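You operate a simulated robot arm through the tools that you are given. There is no shell and no other tool. Be economical: measure what you need, move in short steps, check, and stop when the job is done.

You are at the controls of a simulated two-armed robot. One attempt, no reset.

TASK
Put the teal block just past the gate by the screen and jog it up to the arrow mark.
Fine: turn the red knob to MID and open that gate first and leave it open, so that the two bottles follow; use the white button on the button box.
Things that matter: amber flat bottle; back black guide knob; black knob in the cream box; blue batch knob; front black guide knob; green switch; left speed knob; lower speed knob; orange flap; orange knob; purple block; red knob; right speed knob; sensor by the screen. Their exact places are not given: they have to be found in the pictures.

Only the result counts: the job must be done as asked and must still hold three seconds after the hand-in. Knocking over, shifting, dropping, spilling or breaking anything else fails it.

THE ROBOT
Two 7-joint arms with fingered hands on one trunk, on a base that drives. Base frame: it is fixed to the floor where the robot stands at the start and does not move with it; the origin is under the middle of the robot, x ahead of it, y to its left, z up; the surface under the hand at the start is at about z = 0.999. Units: m, degrees, N and s.
The left shoulder is at the start at [0.07, 0.142, 1.164], the right one opposite. With the tool pointing down near the work surface each hand reaches from about 0.42 to 0.8 m from the robot's upright axis, wherever it stands, measured 20 degrees to its own side. Places, roughly: amber flat bottle [0.5, 1.25, 1]; back black guide knob [0.7, -0.7, 1.1]; black knob in the cream box [0.2, 2.9, 0.9]; blue batch knob [0.4, -1.1, 1.2]; front black guide knob [0.5, -0.6, 1.1]; green switch [0.1, 3.8, 0.9]; left speed knob [0.4, -1, 1.3]; lower speed knob [0.4, -1, 1.2]; orange flap [0.5, 3.1, 1.1]; orange knob [0.2, 2.9, 0.8]; red knob [0.5, 1.6, 1.1]; right speed knob [0.4, -1.1, 1.3]; sensor by the screen [0.5, 0.9, 1]; white button on the button box [0.4, 0.2, 0.9]; yellow gate by the screen [0.5, 1.1, 1]. Payload 3.6 kg a hand.
Tool frame (each hand has its own): the origin (TCP) lies between the finger pads and is the grasp point; the fingertips stand 0.025 m ahead of it; z points along the fingers, y is the line along which they close. The gripper opens to 0.088 m. The gripper's body begins 0.029 m behind the TCP. The gripper is a hand of 5 fingers: y runs from the thumb to the fingers, the wrist lies at [-0.013, -0.097, -0.162] in the tool frame.
Orientation is that of the tool frame in the base frame, as a unit quaternion [x, y, z, w]. With the fingers straight down and the wrist toward the robot, the tool's x, y and z point along [0, 1, 0], [1, 0, 0] and [0, 0, -1] of the base frame.

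THE INTERFACE
- The arms move only by the tool play_rows. It takes "left_moves", "right_moves" or both (then of equal length, played together; a hand with none holds still); each is a list of rows, each a list of 6 numbers: the shift along the tool's x, y, z in mm, then the turn, a rotation vector about the tool's x, y, z in degrees. In form: [[x, y, z, ax, ay, az], ...]. A call has 1 to 12 rows; each row is the pose to reach, as a shift and turn from the pose commanded when the call began, along the tool's axes at that moment. A row lasts 0.2 s, in which the tool goes at most 0.05 m and 8.6 degrees; a call with a longer step from one row to the next is refused whole. Where a pose cannot be reached the arm comes as near as it can. A force on the tool above 70 N (or 10 N above the force at the start of the call, whichever is more), or a blocked arm, ends the call early, and 0.2 s more pass. In this call time passes only in rows, and 0.2 s behind the last. The reply holds the time, the measured pose of the TCP, the force on the tool along the base axes, the opening and the grip force, in the units named above and with some noise, with the torque about the TCP (base axes, N m) and any sound that the robot's microphone picked up.
- Cameras (640 x 400 px; columns grow to the right, rows downward): "scene" is now at [0.1316, 0.0403, 1.3913]; the picture's right is [0.46, -0.89, 0.00], its down [-0.51, -0.26, -0.82] and it looks along [0.73, 0.38, -0.57] (base axes); focal length 254 px, centre (320, 200). "left" rides on the left gripper at [-0.059, -0.079, -0.105] in its tool frame; the picture's right is [-0.73, -0.32, 0.61], its down [0.62, -0.68, 0.38] and it looks along [0.29, 0.66, 0.70] (tool axes); focal length 234 px, centre (320, 200). "right" rides on the right gripper at [0.059, -0.079, -0.105] in its tool frame; the picture's right is [-0.73, 0.32, -0.61], its down [-0.62, -0.68, 0.38] and it looks along [-0.29, 0.66, 0.70] (tool axes); focal length 234 px, centre (320, 200).
- snapshot(camera): a new picture of that camera. It takes no simulated time.
- slide_trunk(by): slides the trunk up (or, below 0, down) by that many m; the arms and the scene camera ride with it, the base frame stays. It gives what a move gives, with no picture.
- base_move(legs): drives the robot by 1 to 6 legs, each [ahead, left, turn to the left] in m, m and degrees, along the robot's own axes; the way and the turn of a leg run together, so that a leg with both is an arc; at most 1.5 m and 180 degrees a leg. The arms and the cameras ride along, it lands a little off, and it stops where it bumps. It gives what a move gives.
- curl_fingers(index, middle, ring, little, thumb_bend, thumb_turn, hand): sets how far each is bent, from 0 (flat) to 1 (curled in); at 0.3 the hand is open as for a grip, at 0.7 the pads meet at the TCP. One left out holds its place. A second passes; each finger stops where it meets its share of the squeeze, and holds until it gets a number again. It is the only way to open and close the hand. It gives what a move gives, with no picture; readings hold the bend of each and the force on index, middle, ring, little, thumb and palm. thumb_turn goes from beside the hand (0) to across from the fingers (1), as for a grip.
- head_to(pan, tilt): turns the head with the scene camera to pan (to the left, within 86 degrees either way) and tilt (down, from -29 to 69), counted from straight ahead of the robot. It gives what a move gives.
- measure_at(camera, pixels): there is no depth. For up to 12 entries [column, row, z] of the newest picture of that camera ("zoom" is the newest enlarged one), the place [x, y] in the base frame at which the ray of that pixel passes the height z, good to about 0.002 m. It takes no simulated time.
- inspect(camera, box): a new picture of the part [left, top, right, bottom] of that camera's present view, enlarged. It takes no simulated time.
- job_done(): hands the job in; it is judged then, once.

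Work in short steps. Measure before you move; look again where a grasp or a placing could have gone wrong, and mend it. You have 80 turns and 70 pictures in all, those below and enlarged ones among them. Open the grippers and draw the arms clear of the work before you hand the job in, unless the task says otherwise; then end with one line.

The tools are called after "Emit:" as name(argument=value, ...) on one line, values as JSON. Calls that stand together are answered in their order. play_rows: Moves the arms, as the interface text tells. Its arguments: {"type":"object","properties":{"left_moves":{"type":"array","items":{"type":"array","items":{"type":"number"}}},"right_moves":{"type":"array","items":{"type":"array","items":{"type":"number"}}}},"required":[]} The other tools are called the same way: slide_trunk (by) slides the trunk up or down; curl_fingers (index, middle, ring, little, thumb_bend, thumb_turn, hand) moves the fingers one by one; base_move (legs) drives the base; head_to (pan, tilt) turns the head that bears the scene camera; snapshot (camera) takes a picture; measure_at (camera, pixels) gives the place at which the rays of pixels pass given heights; inspect (camera, box) takes an enlarged picture of a part of a camera's view; job_done () hands the job in.

At the start:

```text
clock: 0.0
left_eef_pos: [0.361, 0.4383, 1.2065]
left_tcp_rot: [0.707, 0.707, 0.0, 0.0]
left_force: [1.1, 0.2, -0.6]
left_wrist_torque: [-0.02, -0.04, 0.04]
left_finger_gap: 0.088
left_grasp_force: 0.1
left_shape: jaw
left_bend: [0.3, 0.3, 0.3, 0.3, 0.3, 0.98]
left_finger forces: [0.0, 0.0, 0.1, 0.0, 0.0, 0.1]
right_eef_pos: [0.5667, -0.0214, 1.1983]
right_tcp_rot: [0.707, 0.707, 0.0, 0.0]
right_force: [0.5, 0.0, 0.5]
right_wrist_torque: [-0.04, 0.04, -0.04]
right_finger_gap: 0.0878
right_grasp_force: 0.0
right_shape: jaw
right_bend: [0.3, 0.3, 0.3, 0.3, 0.3, 0.98]
right_finger forces: [0.0, 0.1, 0.0, 0.1, 0.0, 0.0]
trunk travel left (down, up): [-0.7, 0.24]
robot x, y, heading: [-0.0023, 0.0012, -0.2]
head pan, tilt: [27.6, 34.8]
```

scene: 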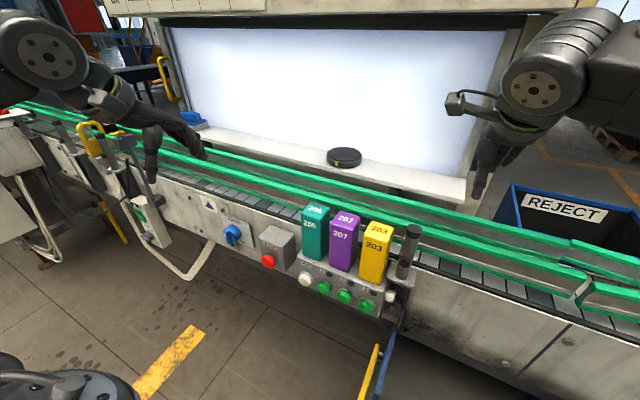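
right: 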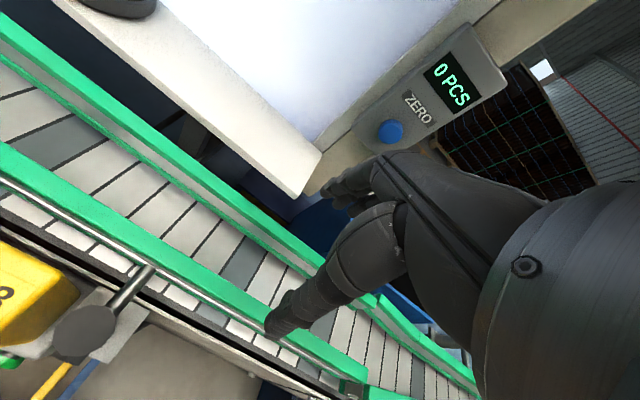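
left: 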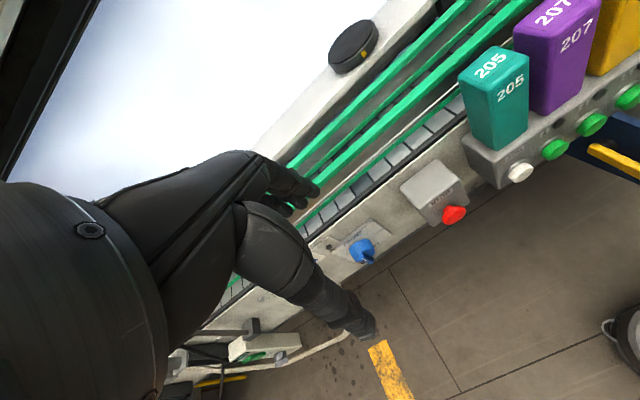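

I start by looking closer at the station: the button box and blocks around (340,260), the mark near (210,207), and the gate to the left.

Emit:
inspect(camera="scene", box=[180, 180, 440, 340])

Emit:
head_to(pan=65, tilt=25)

Emit:
snapshot(camera="scene")

```text
2.46 times, centred on (310, 260) of scene
```

zoom: 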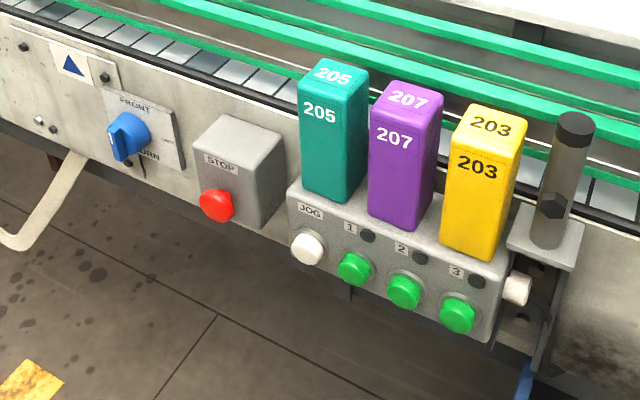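

```text
clock: 1.0
left_eef_pos: [0.3621, 0.4376, 1.207]
left_tcp_rot: [0.707, 0.707, 0.0, 0.0]
left_force: [-0.2, -0.2, -0.6]
left_wrist_torque: [0.04, -0.03, 0.01]
left_finger_gap: 0.0881
left_grasp_force: 0.0
left_shape: jaw
left_bend: [0.3, 0.3, 0.3, 0.3, 0.3, 0.98]
left_finger forces: [0.0, 0.0, 0.0, 0.1, 0.0, 0.1]
right_eef_pos: [0.5672, -0.02, 1.2007]
right_tcp_rot: [0.708, 0.706, 0.001, 0.001]
right_force: [-0.5, 0.0, -0.5]
right_wrist_torque: [0.01, -0.02, 0.03]
right_finger_gap: 0.0878
right_grasp_force: 0.2
right_shape: jaw
right_bend: [0.3, 0.3, 0.3, 0.3, 0.3, 0.98]
right_finger forces: [0.1, 0.0, 0.1, 0.1, 0.0, 0.0]
trunk travel left (down, up): [-0.7, 0.24]
robot x, y, heading: [-0.001, -0.0023, -0.2]
head pan, tilt: [65.0, 25.0]
```

```text
65 pictures are left
```

scene: 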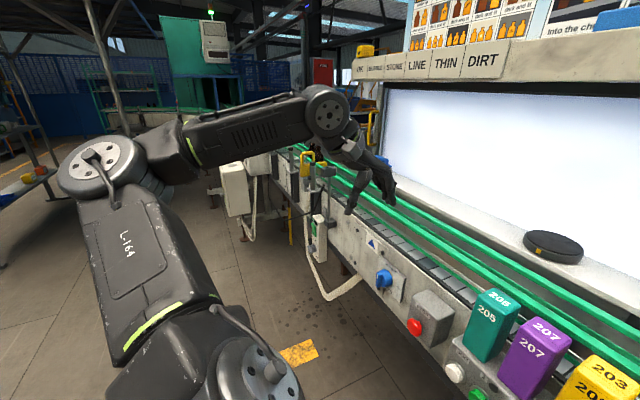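

The button box's white button is JOG (zoom 307,248), the arrow is on a plate near (70,65), upstream of it is the gate. I back off and drive left toward the gate to look there.

Emit:
base_move(legs=[[-0.3, 0, 0], [0, 0.8, 0]])

Emit:
head_to(pan=30, tilt=25)

Emit:
snapshot(camera="scene")

```text
clock: 6.9
left_eef_pos: [0.0713, 1.2331, 1.207]
left_tcp_rot: [0.709, 0.705, 0.0, 0.001]
left_force: [0.1, -0.2, -0.1]
left_wrist_torque: [0.01, 0.02, 0.02]
left_finger_gap: 0.0874
left_grasp_force: 0.1
left_shape: jaw
left_bend: [0.3, 0.3, 0.3, 0.3, 0.3, 0.98]
left_finger forces: [0.1, 0.0, 0.1, 0.0, 0.0, 0.0]
right_eef_pos: [0.2751, 0.7745, 1.1988]
right_tcp_rot: [0.709, 0.706, 0.0, 0.0]
right_force: [0.2, 0.0, 0.1]
right_wrist_torque: [0.03, -0.03, 0.0]
right_finger_gap: 0.0878
right_grasp_force: 0.1
right_shape: jaw
right_bend: [0.3, 0.3, 0.3, 0.3, 0.3, 0.98]
right_finger forces: [0.1, 0.0, 0.0, 0.0, 0.0, 0.0]
trunk travel left (down, up): [-0.7, 0.24]
robot x, y, heading: [-0.2941, 0.7968, -0.2]
head pan, tilt: [65.0, 25.0]
```

```text
clock: 7.9
left_eef_pos: [0.0727, 1.2325, 1.2075]
left_tcp_rot: [0.709, 0.706, -0.001, 0.0]
left_force: [0.0, -0.1, 0.2]
left_wrist_torque: [-0.01, 0.0, -0.02]
left_finger_gap: 0.0878
left_grasp_force: 0.0
left_shape: jaw
left_bend: [0.3, 0.3, 0.3, 0.3, 0.3, 0.98]
left_finger forces: [0.0, 0.0, 0.1, 0.0, 0.0, 0.1]
right_eef_pos: [0.275, 0.7746, 1.1985]
right_tcp_rot: [0.709, 0.705, 0.0, 0.0]
right_force: [0.1, 0.4, -0.8]
right_wrist_torque: [-0.01, -0.03, -0.01]
right_finger_gap: 0.0878
right_grasp_force: 0.0
right_shape: jaw
right_bend: [0.3, 0.3, 0.3, 0.3, 0.3, 0.98]
right_finger forces: [0.0, 0.0, 0.1, 0.0, 0.0, 0.1]
trunk travel left (down, up): [-0.7, 0.24]
robot x, y, heading: [-0.2948, 0.7998, -0.4]
head pan, tilt: [30.0, 25.0]
```

```text
64 pictures are left
```

scene: 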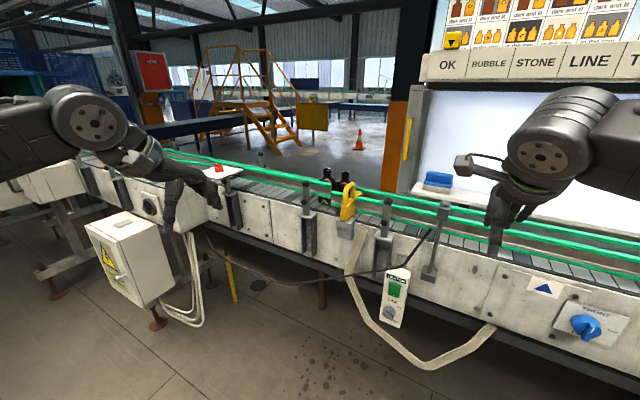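

The gate (yellow, 350,200), bottles (330,183) and a red knob at (217,168) are visible; I enlarge them.

Emit:
inspect(camera="scene", box=[270, 150, 480, 281])

Emit:
inspect(camera="scene", box=[120, 130, 300, 242])

```text
3.05 times, centred on (375, 216) of scene
```

zoom: 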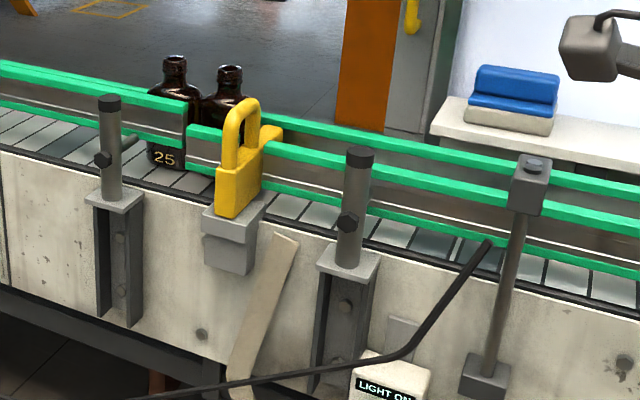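

```text
3.56 times, centred on (210, 186) of scene
```

zoom: 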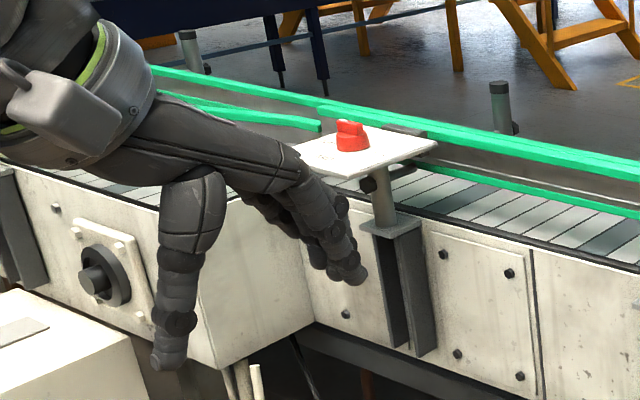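

I drive further left to face the gate and the red knob.

Emit:
base_move(legs=[[0, 0.55, 0]])

Emit:
head_to(pan=0, tilt=25)

Emit:
snapshot(camera="scene")

Emit:
snapshot(camera="right")

```text
clock: 11.1
left_eef_pos: [0.0745, 1.7872, 1.2069]
left_tcp_rot: [0.709, 0.705, 0.0, 0.0]
left_force: [-0.1, -0.3, -0.6]
left_wrist_torque: [0.02, 0.04, 0.0]
left_finger_gap: 0.0878
left_grasp_force: 0.0
left_shape: jaw
left_bend: [0.3, 0.3, 0.3, 0.3, 0.3, 0.98]
left_finger forces: [0.1, 0.0, 0.0, 0.0, 0.0, 0.0]
right_eef_pos: [0.2781, 1.328, 1.1986]
right_tcp_rot: [0.71, 0.705, 0.0, 0.0]
right_force: [0.8, -0.6, 0.0]
right_wrist_torque: [0.02, 0.02, -0.01]
right_finger_gap: 0.0875
right_grasp_force: 0.1
right_shape: jaw
right_bend: [0.3, 0.3, 0.3, 0.3, 0.3, 0.98]
right_finger forces: [0.0, 0.0, 0.1, 0.0, 0.0, 0.0]
trunk travel left (down, up): [-0.7, 0.24]
robot x, y, heading: [-0.2921, 1.3466, -0.2]
head pan, tilt: [30.0, 25.0]
```

```text
clock: 12.1
left_eef_pos: [0.0748, 1.7866, 1.2062]
left_tcp_rot: [0.709, 0.705, 0.0, 0.0]
left_force: [-0.6, -0.1, 0.0]
left_wrist_torque: [0.0, 0.01, 0.0]
left_finger_gap: 0.0879
left_grasp_force: 0.0
left_shape: jaw
left_bend: [0.3, 0.3, 0.3, 0.3, 0.3, 0.98]
left_finger forces: [0.0, 0.0, 0.0, 0.0, 0.1, 0.1]
right_eef_pos: [0.2777, 1.3276, 1.1989]
right_tcp_rot: [0.709, 0.705, 0.001, 0.0]
right_force: [0.1, -0.8, -0.7]
right_wrist_torque: [0.04, 0.01, 0.0]
right_finger_gap: 0.0876
right_grasp_force: 0.0
right_shape: jaw
right_bend: [0.3, 0.3, 0.3, 0.3, 0.3, 0.98]
right_finger forces: [0.0, 0.0, 0.0, 0.0, 0.0, 0.1]
trunk travel left (down, up): [-0.7, 0.24]
robot x, y, heading: [-0.2914, 1.3502, -0.3]
head pan, tilt: [0.0, 25.0]
```

```text
61 pictures are left
```

scene: 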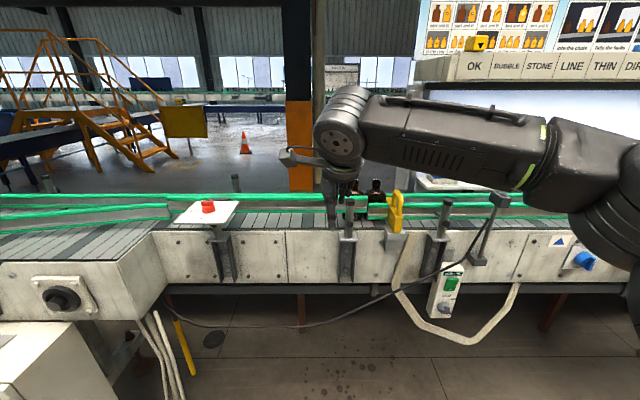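

```text
60 pictures are left
```

right: 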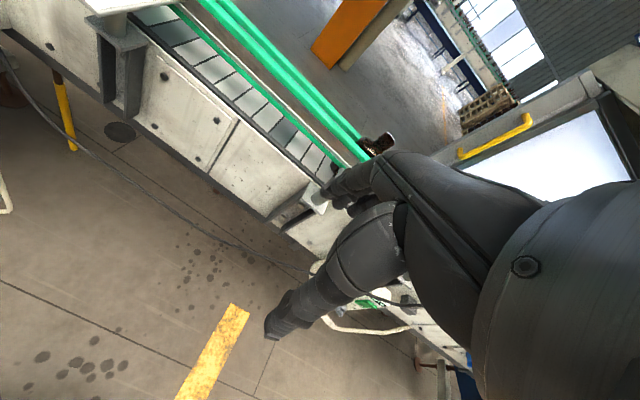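

I raise the trunk for clearance and go forward so both the knob (left hand) and the gate (right hand) are in reach.

Emit:
slide_trunk(by=0.15)

Emit:
base_move(legs=[[0.27, 0, 0]])

Emit:
head_to(pan=5, tilt=45)

Emit:
snapshot(camera="scene")

Emit:
snapshot(camera="left")

```text
clock: 13.8
left_eef_pos: [0.0746, 1.7865, 1.3572]
left_tcp_rot: [0.709, 0.706, -0.001, -0.001]
left_force: [0.2, -0.2, 0.8]
left_wrist_torque: [-0.03, 0.01, 0.0]
left_finger_gap: 0.0881
left_grasp_force: 0.1
left_shape: jaw
left_bend: [0.3, 0.3, 0.3, 0.3, 0.3, 0.98]
left_finger forces: [0.0, 0.1, 0.0, 0.1, 0.0, 0.0]
right_eef_pos: [0.2777, 1.3284, 1.3496]
right_tcp_rot: [0.709, 0.706, 0.0, 0.001]
right_force: [0.5, 0.3, -0.1]
right_wrist_torque: [0.01, -0.02, 0.0]
right_finger_gap: 0.0879
right_grasp_force: 0.1
right_shape: jaw
right_bend: [0.3, 0.3, 0.3, 0.3, 0.3, 0.98]
right_finger forces: [0.1, 0.0, 0.0, 0.0, 0.0, 0.1]
trunk travel left (down, up): [-0.85, 0.09]
robot x, y, heading: [-0.2885, 1.35, -0.1]
head pan, tilt: [0.0, 25.0]
```

```text
clock: 15.7
left_eef_pos: [0.3427, 1.7858, 1.3584]
left_tcp_rot: [0.708, 0.706, 0.0, 0.001]
left_force: [-0.3, 0.5, 0.2]
left_wrist_torque: [0.03, -0.05, 0.0]
left_finger_gap: 0.088
left_grasp_force: 0.1
left_shape: jaw
left_bend: [0.3, 0.3, 0.3, 0.3, 0.3, 0.98]
left_finger forces: [0.0, 0.1, 0.0, 0.0, 0.0, 0.1]
right_eef_pos: [0.5471, 1.3275, 1.3505]
right_tcp_rot: [0.709, 0.705, 0.0, 0.001]
right_force: [0.5, -0.7, -0.3]
right_wrist_torque: [-0.01, 0.0, -0.02]
right_finger_gap: 0.0878
right_grasp_force: 0.1
right_shape: jaw
right_bend: [0.3, 0.3, 0.3, 0.3, 0.3, 0.98]
right_finger forces: [0.0, 0.1, 0.0, 0.1, 0.1, 0.1]
trunk travel left (down, up): [-0.85, 0.09]
robot x, y, heading: [-0.0189, 1.3515, -0.2]
head pan, tilt: [0.0, 25.0]
```

```text
clock: 16.6
left_eef_pos: [0.3462, 1.7864, 1.3573]
left_tcp_rot: [0.708, 0.706, 0.0, 0.0]
left_force: [-0.2, 0.1, -0.7]
left_wrist_torque: [-0.02, 0.01, 0.03]
left_finger_gap: 0.0877
left_grasp_force: 0.0
left_shape: jaw
left_bend: [0.3, 0.3, 0.3, 0.3, 0.3, 0.98]
left_finger forces: [0.0, 0.1, 0.0, 0.1, 0.0, 0.1]
right_eef_pos: [0.5489, 1.3285, 1.3495]
right_tcp_rot: [0.709, 0.705, 0.0, 0.0]
right_force: [0.3, 0.0, 0.3]
right_wrist_torque: [0.0, 0.0, 0.01]
right_finger_gap: 0.0876
right_grasp_force: 0.0
right_shape: jaw
right_bend: [0.3, 0.3, 0.3, 0.3, 0.3, 0.98]
right_finger forces: [0.0, 0.0, 0.1, 0.0, 0.0, 0.1]
trunk travel left (down, up): [-0.85, 0.09]
robot x, y, heading: [-0.0154, 1.3479, -0.2]
head pan, tilt: [5.0, 45.0]
```

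```text
59 pictures are left
```

scene: 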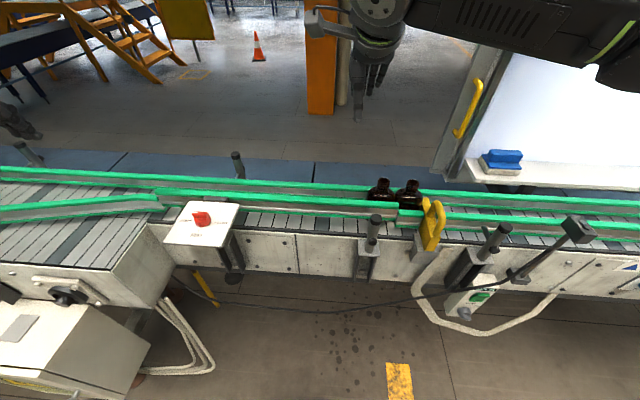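

```text
58 pictures are left
```

left: 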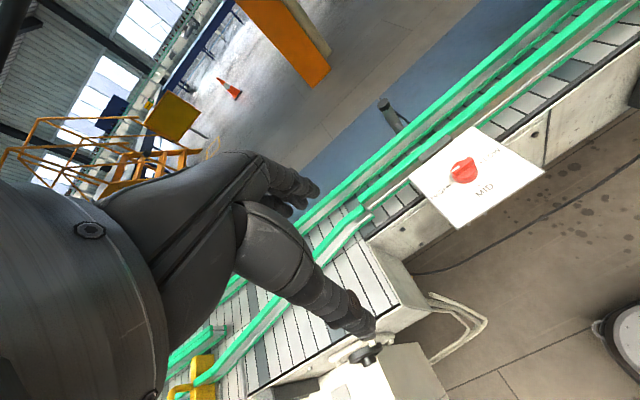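

Both are in view: the red knob at scene (203,219) on its white plate, the gate at (432,222). I enlarge them.

Emit:
inspect(camera="scene", box=[160, 190, 250, 246])

Emit:
inspect(camera="left", box=[400, 120, 544, 210])

Emit:
inspect(camera="scene", box=[350, 160, 510, 260])

Emit:
measure_at(camera="scene", pixels=[[203, 219, 1.1], [203, 219, 1.15], [440, 203, 1.12], [427, 247, 1.03], [375, 219, 1.1], [498, 230, 1.1], [576, 230, 1.1], [628, 265, 0.98]])

Emit:
measure_at(camera="left", pixels=[[463, 171, 1.08], [463, 171, 1.1], [463, 171, 1.15]])

```text
7.11 times, centred on (205, 218) of scene
```

zoom: 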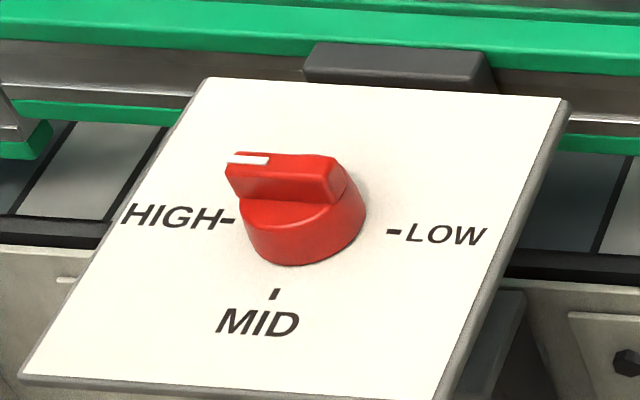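

```text
4.44 times, centred on (472, 165) of left
```

zoom: 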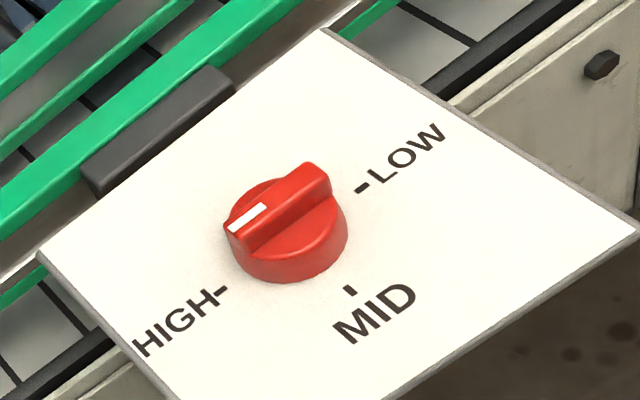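

```text
4.00 times, centred on (430, 210) of scene
```

zoom: 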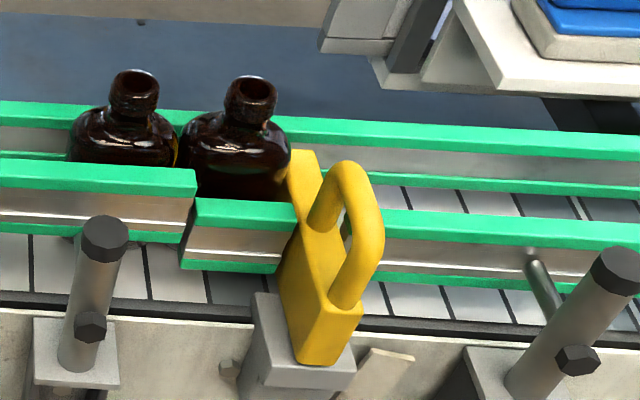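

```text
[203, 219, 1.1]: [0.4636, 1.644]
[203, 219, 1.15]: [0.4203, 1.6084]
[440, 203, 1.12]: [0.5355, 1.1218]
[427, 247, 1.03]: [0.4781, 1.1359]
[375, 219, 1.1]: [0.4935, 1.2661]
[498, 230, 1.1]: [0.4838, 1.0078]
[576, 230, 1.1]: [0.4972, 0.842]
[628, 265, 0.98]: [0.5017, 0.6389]
```

```text
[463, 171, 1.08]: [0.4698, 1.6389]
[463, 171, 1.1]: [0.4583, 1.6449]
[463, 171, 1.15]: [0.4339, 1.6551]
```

Knob bar points at HIGH (+y), centre about (0.462,1.644,1.10); MID is toward the robot (-x), so it must turn +90° about the vertical. I bring the left hand above it and test whether the 90° turn is reachable in free air.

Emit:
play_rows(left_moves=[[-36, 29, 0, 0, 0, 0], [-71, 58, 0, 0, 0, 0], [-107, 87, 20, 0, 0, 0], [-142, 116, 50, 0, 0, 0], [-142, 116, 80, 0, 0, 0]])

Emit:
play_rows(left_moves=[[0, 0, 0, 0, 0, -8], [0, 0, 0, 0, 0, -16], [0, 0, 0, 0, 0, -24], [0, 0, 0, 0, 0, -32], [0, 0, 0, 0, 0, -40], [0, 0, 0, 0, 0, -48], [0, 0, 0, 0, 0, -56], [0, 0, 0, 0, 0, -64], [0, 0, 0, 0, 0, -72], [0, 0, 0, 0, 0, -80], [0, 0, 0, 0, 0, -88], [0, 0, 0, 0, 0, -95]])

Emit:
snapshot(camera="scene")

```text
refused: row 3 steps farther than a row can; nothing moved
```

```text
clock: 19.2
left_eef_pos: [0.3491, 1.8077, 1.3247]
left_tcp_rot: [-0.041, 0.999, -0.001, 0.002]
left_force: [-0.2, 0.5, 0.2]
left_wrist_torque: [-0.03, 0.02, -0.02]
left_finger_gap: 0.088
left_grasp_force: 0.0
left_shape: jaw
left_bend: [0.3, 0.3, 0.3, 0.3, 0.3, 0.98]
left_finger forces: [0.0, 0.1, 0.0, 0.0, 0.0, 0.1]
left hand out of reach, approached as far as the arm can: row 11, 12
right_eef_pos: [0.552, 1.328, 1.3486]
right_tcp_rot: [0.709, 0.705, -0.001, -0.001]
right_force: [0.2, 0.2, 0.1]
right_wrist_torque: [0.0, 0.02, -0.01]
right_finger_gap: 0.0875
right_grasp_force: 0.1
right_shape: jaw
right_bend: [0.3, 0.3, 0.3, 0.3, 0.3, 0.98]
right_finger forces: [0.0, 0.1, 0.0, 0.0, 0.0, 0.0]
trunk travel left (down, up): [-0.85, 0.09]
robot x, y, heading: [-0.0153, 1.3528, -0.3]
head pan, tilt: [5.0, 45.0]
```

```text
54 pictures are left
```

scene: 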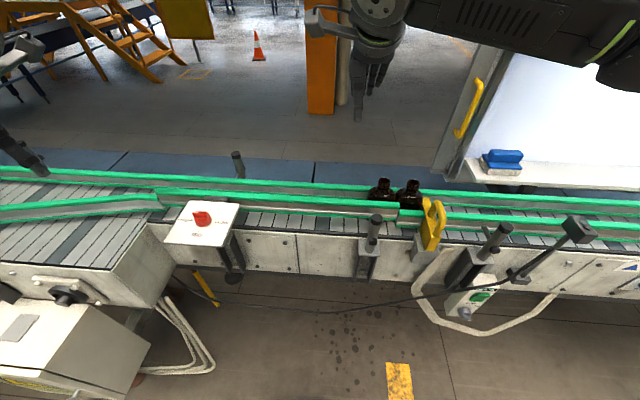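

The full turn is nearly reachable even here. I turn back while moving above the knob.

Emit:
play_rows(left_moves=[[-10, -14, 0, 0, 0, 8], [-20, -28, 0, 0, 0, 16], [-30, -42, 0, 0, 0, 24], [-40, -56, 0, 0, 0, 32], [-50, -70, 0, 0, 0, 40], [-60, -84, 0, 0, 0, 48], [-70, -98, 0, 0, 0, 56], [-80, -112, 0, 0, 0, 64], [-90, -126, 0, 0, 0, 72], [-100, -140, 10, 0, 0, 80], [-108, -154, 20, 0, 0, 88], [-113, -164, 30, 0, 0, 94.7]])

Emit:
inspect(camera="scene", box=[120, 130, 300, 242])

Emit:
snapshot(camera="left")

```text
clock: 21.8
left_eef_pos: [0.4749, 1.6519, 1.2951]
left_tcp_rot: [0.708, 0.706, 0.001, 0.0]
left_force: [0.1, 0.1, 0.1]
left_wrist_torque: [0.01, 0.02, -0.02]
left_finger_gap: 0.0879
left_grasp_force: 0.2
left_shape: jaw
left_bend: [0.3, 0.3, 0.3, 0.3, 0.3, 0.98]
left_finger forces: [0.0, 0.0, 0.1, 0.0, 0.0, 0.1]
right_eef_pos: [0.5494, 1.3278, 1.3489]
right_tcp_rot: [0.71, 0.705, 0.0, 0.0]
right_force: [-0.9, 0.1, -0.5]
right_wrist_torque: [0.0, 0.0, -0.02]
right_finger_gap: 0.0878
right_grasp_force: 0.1
right_shape: jaw
right_bend: [0.3, 0.3, 0.3, 0.3, 0.3, 0.98]
right_finger forces: [0.0, 0.0, 0.0, 0.1, 0.0, 0.0]
trunk travel left (down, up): [-0.85, 0.09]
robot x, y, heading: [-0.0215, 1.3516, -0.2]
head pan, tilt: [5.0, 45.0]
```

```text
3.56 times, centred on (210, 186) of scene
```

zoom: 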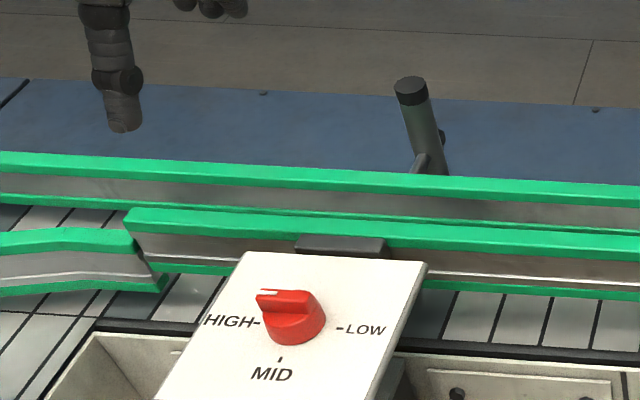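

```text
52 pictures are left
```

left: 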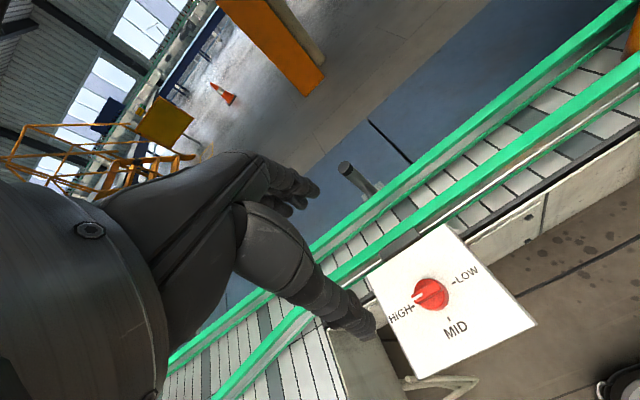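

I re-measure the knob from both cameras.

Emit:
inspect(camera="left", box=[380, 250, 490, 318])

Emit:
snapshot(camera="scene")

Emit:
measure_at(camera="left", pixels=[[431, 292, 1.07], [431, 292, 1.085], [431, 292, 1.1], [431, 292, 1.115]])

Emit:
measure_at(camera="scene", pixels=[[202, 218, 1.07], [202, 218, 1.085], [202, 218, 1.1], [202, 218, 1.115]])

```text
5.82 times, centred on (435, 284) of left
```

zoom: 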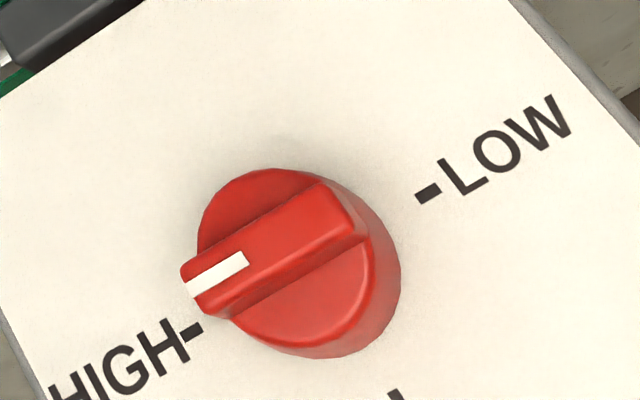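

```text
50 pictures are left
```

scene: 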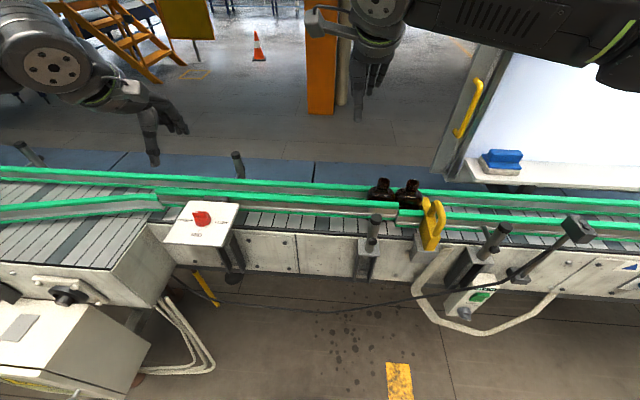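

```text
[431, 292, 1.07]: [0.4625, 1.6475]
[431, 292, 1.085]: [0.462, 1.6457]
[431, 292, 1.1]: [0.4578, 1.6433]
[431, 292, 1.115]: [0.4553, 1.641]
```

```text
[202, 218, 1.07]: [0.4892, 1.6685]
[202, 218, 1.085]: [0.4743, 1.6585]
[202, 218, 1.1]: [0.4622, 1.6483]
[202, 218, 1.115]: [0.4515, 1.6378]
```

Rays agree at about (0.457,1.643,1.107). I lower the left hand over the bar.

Emit:
play_rows(left_moves=[[-9, -18, 30, 0, 0, 0], [-9, -18, 70, 0, 0, 0], [-9, -18, 110, 0, 0, 0], [-9, -18, 140, 0, 0, 0], [-9, -18, 160, 0, 0, 0], [-9, -18, 174, 0, 0, 0]])

Emit:
snapshot(camera="left")

Emit:
inspect(camera="scene", box=[120, 130, 300, 242])

```text
clock: 23.2
left_eef_pos: [0.4575, 1.6442, 1.1232]
left_tcp_rot: [0.706, 0.708, 0.0, 0.0]
left_force: [-1.4, -0.2, 0.8]
left_wrist_torque: [0.01, -0.02, -0.01]
left_finger_gap: 0.0878
left_grasp_force: 0.1
left_shape: jaw
left_bend: [0.3, 0.3, 0.3, 0.3, 0.3, 0.98]
left_finger forces: [0.0, 0.1, 0.1, 0.0, 0.0, 0.0]
right_eef_pos: [0.5498, 1.3274, 1.3481]
right_tcp_rot: [0.709, 0.705, 0.0, 0.0]
right_force: [0.7, 0.1, -0.6]
right_wrist_torque: [-0.01, 0.01, 0.03]
right_finger_gap: 0.0877
right_grasp_force: 0.1
right_shape: jaw
right_bend: [0.3, 0.3, 0.3, 0.3, 0.3, 0.98]
right_finger forces: [0.1, 0.0, 0.1, 0.0, 0.1, 0.1]
trunk travel left (down, up): [-0.85, 0.09]
robot x, y, heading: [-0.0182, 1.3504, -0.1]
head pan, tilt: [5.0, 45.0]
```

```text
49 pictures are left
```

left: 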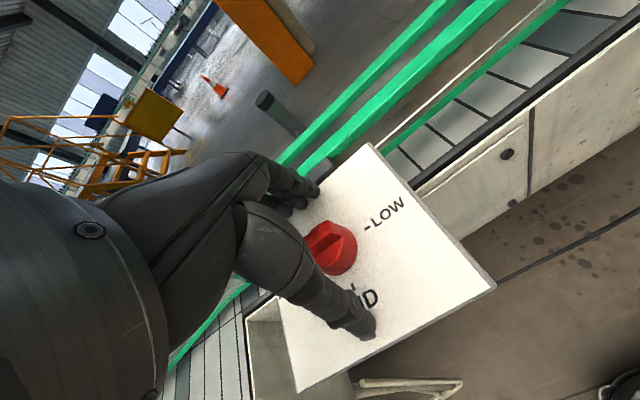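

```text
3.56 times, centred on (210, 186) of scene
```

zoom: 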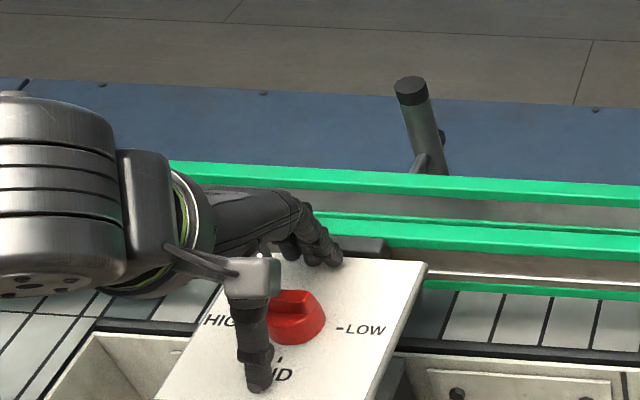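

The thumb stands at the MID side, fingers at the far side. I lower a little more and close.

Emit:
play_rows(left_moves=[[-1, 0, 5, 0, 0, 0], [-1, 0, 10, 0, 0, 0]])

Emit:
curl_fingers(hand="left", index=0.62, middle=0.62, ring=0.62, little=0.62, thumb_bend=0.62)

Emit:
inspect(camera="scene", box=[120, 130, 300, 242])

```text
clock: 23.8
left_eef_pos: [0.4539, 1.642, 1.1163]
left_tcp_rot: [0.707, 0.707, 0.003, 0.003]
left_force: [-2.1, 1.4, 23.6]
left_wrist_torque: [0.21, -0.94, 0.16]
left_finger_gap: 0.0865
left_grasp_force: 0.0
left_shape: jaw
left_bend: [0.3, 0.3, 0.3, 0.3, 0.31, 0.98]
left_finger forces: [0.7, 20.3, 0.0, 0.0, 3.1, 0.0]
right_eef_pos: [0.5456, 1.3262, 1.3516]
right_tcp_rot: [0.709, 0.705, 0.002, 0.0]
right_force: [-0.8, 0.3, 0.0]
right_wrist_torque: [0.0, 0.0, 0.01]
right_finger_gap: 0.0877
right_grasp_force: 0.1
right_shape: jaw
right_bend: [0.3, 0.3, 0.3, 0.3, 0.3, 0.98]
right_finger forces: [0.0, 0.0, 0.0, 0.0, 0.0, 0.1]
trunk travel left (down, up): [-0.85, 0.09]
robot x, y, heading: [-0.019, 1.3509, -0.5]
head pan, tilt: [5.0, 45.0]
```

```text
clock: 24.8
left_eef_pos: [0.4546, 1.6395, 1.1187]
left_tcp_rot: [0.707, 0.707, 0.005, 0.003]
left_force: [8.8, 6.5, 64.4]
left_wrist_torque: [0.63, -0.36, 0.03]
left_finger_gap: 0.0623
left_grasp_force: 31.6
left_shape: fingers
left_bend: [0.41, 0.29, 0.5, 0.62, 0.46, 0.99]
left_finger forces: [10.3, 8.9, 16.3, 0.0, 28.1, 0.0]
right_eef_pos: [0.5439, 1.3238, 1.3517]
right_tcp_rot: [0.709, 0.705, 0.003, 0.001]
right_force: [0.0, 0.5, -0.3]
right_wrist_torque: [0.02, 0.03, -0.02]
right_finger_gap: 0.0876
right_grasp_force: 0.0
right_shape: jaw
right_bend: [0.3, 0.3, 0.3, 0.3, 0.3, 0.98]
right_finger forces: [0.0, 0.0, 0.0, 0.0, 0.1, 0.1]
trunk travel left (down, up): [-0.85, 0.09]
robot x, y, heading: [-0.019, 1.3497, -0.4]
head pan, tilt: [5.0, 45.0]
```

```text
3.56 times, centred on (210, 186) of scene
```

zoom: 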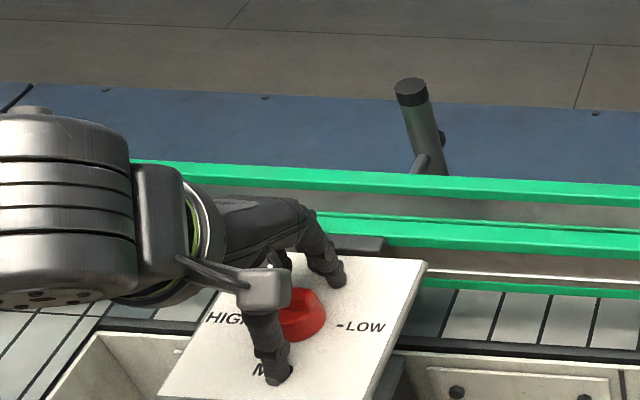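

The finger tips press on the plate (64 N up). I open, lift about 12 mm, and close again.

Emit:
curl_fingers(hand="left", index=0.3, middle=0.3, ring=0.3, little=0.3, thumb_bend=0.3)

Emit:
play_rows(left_moves=[[0, 0, -8, 0, 0, 0], [0, 0, -18, 0, 0, 0]])

Emit:
curl_fingers(hand="left", index=0.6, middle=0.6, ring=0.6, little=0.6, thumb_bend=0.6)

Emit:
inspect(camera="scene", box=[120, 130, 300, 242])

Emit:
inspect(camera="left", box=[240, 150, 480, 300])

```text
clock: 25.8
left_eef_pos: [0.4543, 1.637, 1.1172]
left_tcp_rot: [0.706, 0.708, 0.005, 0.002]
left_force: [14.2, -1.6, 58.7]
left_wrist_torque: [0.13, 1.13, 0.16]
left_finger_gap: 0.0776
left_grasp_force: 29.6
left_shape: fingers
left_bend: [0.3, 0.3, 0.3, 0.3, 0.35, 1.0]
left_finger forces: [0.0, 13.6, 0.0, 0.0, 45.4, 0.1]
right_eef_pos: [0.545, 1.3231, 1.3508]
right_tcp_rot: [0.709, 0.705, 0.002, 0.0]
right_force: [-0.6, 0.1, -1.0]
right_wrist_torque: [0.02, -0.02, 0.0]
right_finger_gap: 0.0877
right_grasp_force: 0.1
right_shape: jaw
right_bend: [0.3, 0.3, 0.3, 0.3, 0.3, 0.98]
right_finger forces: [0.0, 0.1, 0.1, 0.1, 0.1, 0.1]
trunk travel left (down, up): [-0.85, 0.09]
robot x, y, heading: [-0.0171, 1.3512, 0.0]
head pan, tilt: [5.0, 45.0]
```

```text
clock: 26.4
left_eef_pos: [0.4563, 1.6438, 1.1288]
left_tcp_rot: [0.707, 0.707, -0.002, -0.002]
left_force: [0.0, -0.3, -0.5]
left_wrist_torque: [0.02, 0.0, 0.0]
left_finger_gap: 0.0846
left_grasp_force: 0.1
left_shape: fingers
left_bend: [0.3, 0.3, 0.3, 0.3, 0.3, 0.98]
left_finger forces: [0.0, 0.1, 0.0, 0.0, 0.0, 0.1]
right_eef_pos: [0.5504, 1.3287, 1.3488]
right_tcp_rot: [0.709, 0.706, 0.0, 0.0]
right_force: [0.8, -0.4, 0.4]
right_wrist_torque: [0.0, 0.03, -0.01]
right_finger_gap: 0.0877
right_grasp_force: 0.1
right_shape: jaw
right_bend: [0.3, 0.3, 0.3, 0.3, 0.3, 0.98]
right_finger forces: [0.1, 0.0, 0.0, 0.0, 0.1, 0.0]
trunk travel left (down, up): [-0.85, 0.09]
robot x, y, heading: [-0.0185, 1.3485, -0.4]
head pan, tilt: [5.0, 45.0]
```

```text
clock: 27.4
left_eef_pos: [0.4561, 1.6408, 1.1305]
left_tcp_rot: [0.706, 0.708, 0.0, 0.0]
left_force: [0.9, -1.2, -0.3]
left_wrist_torque: [0.03, 0.0, -0.01]
left_finger_gap: 0.0235
left_grasp_force: 1.9
left_shape: fingers
left_bend: [0.58, 0.58, 0.6, 0.6, 0.58, 0.97]
left_finger forces: [1.1, 1.2, 0.0, 0.1, 1.5, 0.0]
right_eef_pos: [0.5495, 1.3273, 1.3492]
right_tcp_rot: [0.709, 0.705, 0.0, -0.001]
right_force: [0.4, 0.3, -0.3]
right_wrist_torque: [0.01, 0.04, 0.0]
right_finger_gap: 0.0878
right_grasp_force: 0.1
right_shape: jaw
right_bend: [0.3, 0.3, 0.3, 0.3, 0.3, 0.98]
right_finger forces: [0.1, 0.0, 0.0, 0.1, 0.1, 0.0]
trunk travel left (down, up): [-0.85, 0.09]
robot x, y, heading: [-0.021, 1.3493, 0.1]
head pan, tilt: [5.0, 45.0]
```

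```text
3.56 times, centred on (210, 186) of scene
```

zoom: 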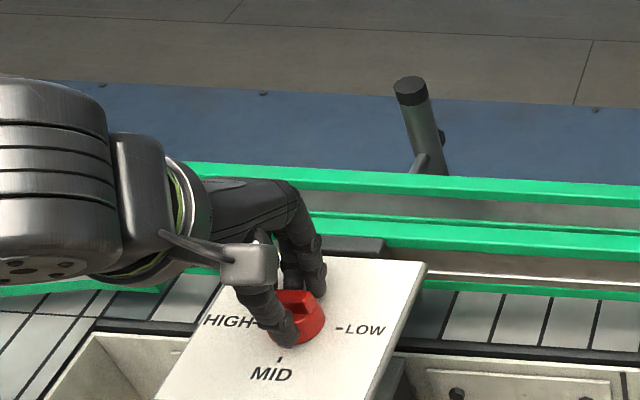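

```text
2.67 times, centred on (360, 225) of left
```

zoom: 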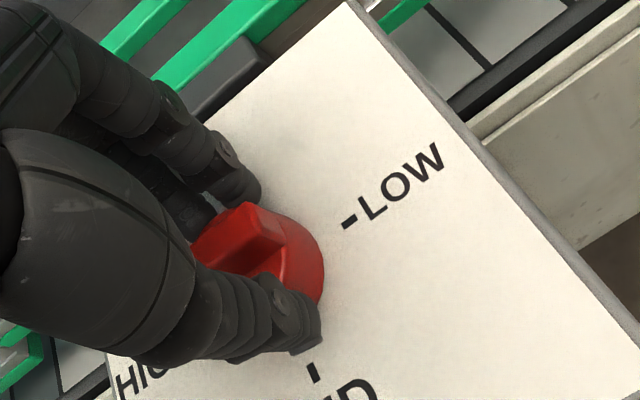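

Index, middle and thumb hold the bar (gap 24 mm). I tighten and turn by −90° about the tool's z.

Emit:
curl_fingers(hand="left", index=0.68, middle=0.68, ring=0.6, little=0.5, thumb_bend=0.68)

Emit:
play_rows(left_moves=[[0, 0, 0, 0, 0, -8], [0, 0, 0, 0, 0, -16], [0, 0, 0, 0, 0, -24], [0, 0, 0, 0, 0, -32], [0, 0, 0, 0, 0, -40], [0, 0, 0, 0, 0, -48], [0, 0, 0, 0, 0, -56], [0, 0, 0, 0, 0, -64], [0, 0, 0, 0, 0, -72], [0, 0, 0, 0, 0, -80], [0, 0, 0, 0, 0, -86], [0, 0, 0, 0, 0, -90]])

Emit:
inspect(camera="scene", box=[120, 130, 300, 242])

```text
clock: 28.4
left_eef_pos: [0.4572, 1.6419, 1.1313]
left_tcp_rot: [0.707, 0.708, 0.0, 0.0]
left_force: [3.8, -0.1, 1.6]
left_wrist_torque: [-0.01, -0.12, 0.03]
left_finger_gap: 0.0211
left_grasp_force: 7.8
left_shape: fingers
left_bend: [0.6, 0.61, 0.6, 0.5, 0.6, 0.97]
left_finger forces: [4.4, 5.7, 0.1, 0.0, 5.4, 0.0]
right_eef_pos: [0.5512, 1.3275, 1.3482]
right_tcp_rot: [0.709, 0.705, -0.001, -0.001]
right_force: [0.5, -0.2, 0.4]
right_wrist_torque: [0.01, -0.01, -0.02]
right_finger_gap: 0.0878
right_grasp_force: 0.0
right_shape: jaw
right_bend: [0.3, 0.3, 0.3, 0.3, 0.3, 0.98]
right_finger forces: [0.1, 0.1, 0.0, 0.1, 0.0, 0.0]
trunk travel left (down, up): [-0.85, 0.09]
robot x, y, heading: [-0.0186, 1.3497, -0.1]
head pan, tilt: [5.0, 45.0]
```

```text
clock: 31.0
left_eef_pos: [0.4547, 1.6481, 1.1285]
left_tcp_rot: [0.0, 1.0, -0.002, 0.002]
left_force: [11.5, 0.9, 12.7]
left_wrist_torque: [-0.02, -0.28, -0.02]
left_finger_gap: 0.0209
left_grasp_force: 9.4
left_shape: fingers
left_bend: [0.61, 0.64, 0.6, 0.5, 0.61, 0.93]
left_finger forces: [6.3, 3.2, 0.1, 0.0, 10.3, 0.0]
left hand out of reach, approached as far as the arm can: row 12
right_eef_pos: [0.5506, 1.325, 1.3489]
right_tcp_rot: [0.709, 0.706, 0.0, -0.001]
right_force: [0.3, -0.2, -0.2]
right_wrist_torque: [0.03, -0.02, -0.03]
right_finger_gap: 0.0878
right_grasp_force: 0.0
right_shape: jaw
right_bend: [0.3, 0.3, 0.3, 0.3, 0.3, 0.98]
right_finger forces: [0.1, 0.1, 0.0, 0.1, 0.0, 0.0]
trunk travel left (down, up): [-0.85, 0.09]
robot x, y, heading: [-0.0171, 1.3487, -0.5]
head pan, tilt: [5.0, 45.0]
```

```text
3.56 times, centred on (210, 186) of scene
```

zoom: 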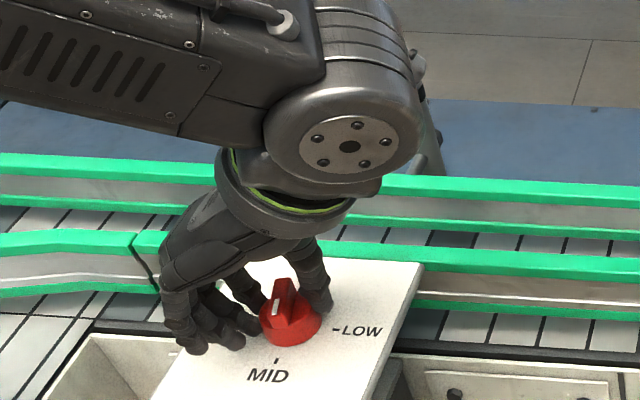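

The white mark now points at MID. I open the hand and lift straight up.

Emit:
curl_fingers(hand="left", index=0.3, middle=0.3, ring=0.3, little=0.3, thumb_bend=0.3)

Emit:
play_rows(left_moves=[[0, 0, -30, 0, 0, 0], [0, 0, -70, 0, 0, 0], [0, 0, -115, 0, 0, 0], [0, 0, -160, 0, 0, 0]])

Emit:
inspect(camera="scene", box=[120, 130, 300, 242])

```text
clock: 32.0
left_eef_pos: [0.4527, 1.6508, 1.1286]
left_tcp_rot: [0.001, 1.0, -0.003, 0.001]
left_force: [-0.2, 0.1, -0.6]
left_wrist_torque: [-0.01, -0.03, -0.03]
left_finger_gap: 0.0841
left_grasp_force: 0.1
left_shape: fingers
left_bend: [0.3, 0.3, 0.3, 0.3, 0.3, 0.97]
left_finger forces: [0.1, 0.0, 0.0, 0.0, 0.0, 0.1]
right_eef_pos: [0.5499, 1.3268, 1.3484]
right_tcp_rot: [0.709, 0.705, 0.0, -0.001]
right_force: [-1.5, -0.3, 0.2]
right_wrist_torque: [0.03, -0.01, -0.04]
right_finger_gap: 0.088
right_grasp_force: 0.1
right_shape: jaw
right_bend: [0.3, 0.3, 0.3, 0.3, 0.3, 0.98]
right_finger forces: [0.0, 0.0, 0.0, 0.1, 0.1, 0.0]
trunk travel left (down, up): [-0.85, 0.09]
robot x, y, heading: [-0.02, 1.3506, -0.2]
head pan, tilt: [5.0, 45.0]
```

```text
clock: 33.0
left_eef_pos: [0.4324, 1.6959, 1.2422]
left_tcp_rot: [0.003, 1.0, -0.005, 0.005]
left_force: [0.2, 0.8, -0.2]
left_wrist_torque: [0.0, -0.02, -0.02]
left_finger_gap: 0.0843
left_grasp_force: 0.1
left_shape: fingers
left_bend: [0.3, 0.3, 0.3, 0.3, 0.3, 0.97]
left_finger forces: [0.0, 0.1, 0.0, 0.0, 0.1, 0.0]
left hand out of reach, approached as far as the arm can: row 1, 2, 3, 4
right_eef_pos: [0.5486, 1.3279, 1.35]
right_tcp_rot: [0.709, 0.706, 0.0, 0.0]
right_force: [-0.7, 0.2, 0.3]
right_wrist_torque: [-0.01, 0.01, -0.03]
right_finger_gap: 0.0877
right_grasp_force: 0.1
right_shape: jaw
right_bend: [0.3, 0.3, 0.3, 0.3, 0.3, 0.98]
right_finger forces: [0.0, 0.1, 0.1, 0.1, 0.0, 0.0]
trunk travel left (down, up): [-0.85, 0.09]
robot x, y, heading: [-0.0212, 1.3497, -0.2]
head pan, tilt: [5.0, 45.0]
```

```text
3.56 times, centred on (210, 186) of scene
```

zoom: 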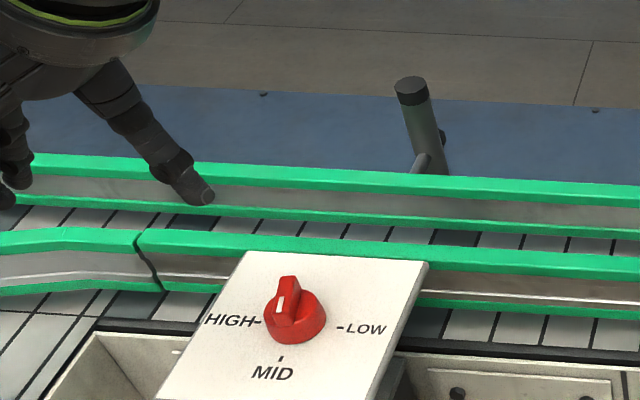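

I check the knob's exact bearing, and turn the left hand back meanwhile.

Emit:
inspect(camera="scene", box=[172, 196, 236, 236])

Emit:
inspect(camera="scene", box=[380, 180, 476, 240])

Emit:
snapshot(camera="right")

```text
10.00 times, centred on (204, 216) of scene
```

zoom: 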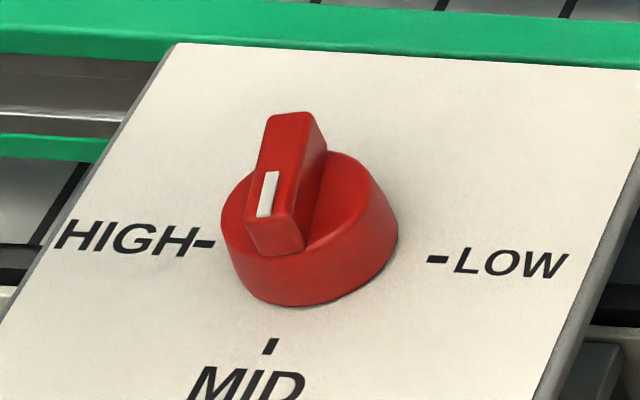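

```text
6.67 times, centred on (428, 210) of scene
```

zoom: 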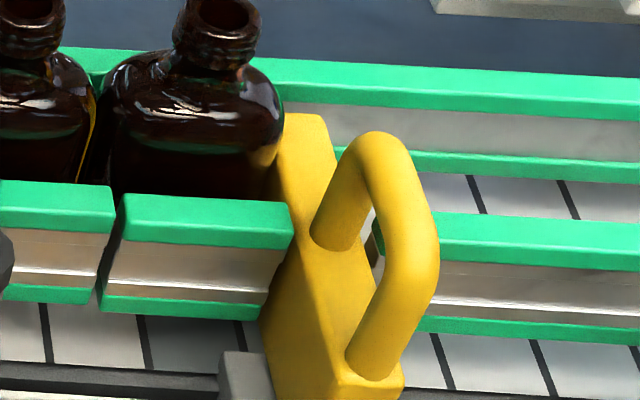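

```text
40 pictures are left
```

right: 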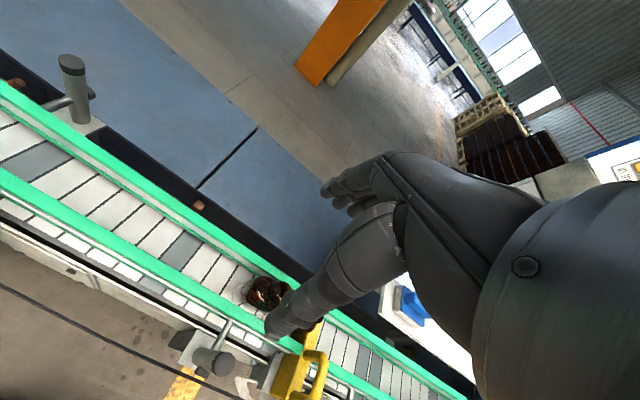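

The knob has overshot MID by roughly 15° toward LOW (bar slope vs. MID tick in the zoom). I go back down with the hand turned back 8°, regrip and then trim.

Emit:
play_rows(left_moves=[[-12, -25, 10, 0, 0, 4], [-22, -50, 30, 0, 0, 8], [-22, -50, 65, 0, 0, 8], [-22, -50, 95, 0, 0, 8], [-22, -50, 112, 0, 0, 8]])

Emit:
curl_fingers(hand="left", index=0.66, middle=0.66, ring=0.58, little=0.5, thumb_bend=0.66)

Emit:
inspect(camera="scene", box=[172, 196, 236, 236])

```text
clock: 34.2
left_eef_pos: [0.4549, 1.6437, 1.1285]
left_tcp_rot: [0.07, 0.998, -0.001, 0.0]
left_force: [0.6, 1.0, 0.0]
left_wrist_torque: [-0.02, -0.03, 0.03]
left_finger_gap: 0.0846
left_grasp_force: 0.1
left_shape: fingers
left_bend: [0.3, 0.3, 0.3, 0.3, 0.3, 0.97]
left_finger forces: [0.1, 0.0, 0.0, 0.0, 0.0, 0.0]
left hand out of reach, approached as far as the arm can: row 1, 2
right_eef_pos: [0.5487, 1.328, 1.3491]
right_tcp_rot: [0.709, 0.705, 0.0, 0.0]
right_force: [0.4, -0.3, -0.2]
right_wrist_torque: [0.02, 0.01, 0.01]
right_finger_gap: 0.0879
right_grasp_force: 0.1
right_shape: jaw
right_bend: [0.3, 0.3, 0.3, 0.3, 0.3, 0.98]
right_finger forces: [0.1, 0.0, 0.1, 0.1, 0.0, 0.0]
trunk travel left (down, up): [-0.85, 0.09]
robot x, y, heading: [-0.0177, 1.3507, -0.3]
head pan, tilt: [5.0, 45.0]
```

```text
clock: 35.2
left_eef_pos: [0.4561, 1.6445, 1.1284]
left_tcp_rot: [0.068, 0.998, 0.0, 0.0]
left_force: [-1.0, 4.2, 0.2]
left_wrist_torque: [0.09, -0.01, -0.01]
left_finger_gap: 0.0241
left_grasp_force: 6.7
left_shape: fingers
left_bend: [0.58, 0.61, 0.57, 0.5, 0.6, 0.97]
left_finger forces: [5.2, 3.6, 0.1, 0.0, 4.6, 0.0]
right_eef_pos: [0.5494, 1.3285, 1.3501]
right_tcp_rot: [0.709, 0.706, -0.001, 0.001]
right_force: [-0.2, 0.4, 0.2]
right_wrist_torque: [-0.02, 0.02, -0.02]
right_finger_gap: 0.0876
right_grasp_force: 0.0
right_shape: jaw
right_bend: [0.3, 0.3, 0.3, 0.3, 0.3, 0.98]
right_finger forces: [0.0, 0.1, 0.0, 0.0, 0.1, 0.0]
trunk travel left (down, up): [-0.85, 0.09]
robot x, y, heading: [-0.019, 1.3495, -0.3]
head pan, tilt: [5.0, 45.0]
```

```text
10.00 times, centred on (204, 216) of scene
```

zoom: 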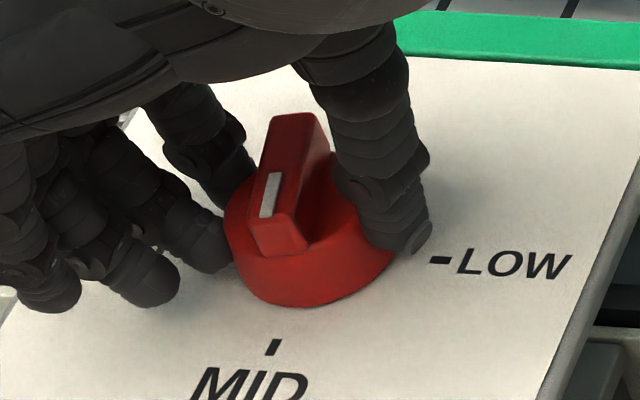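

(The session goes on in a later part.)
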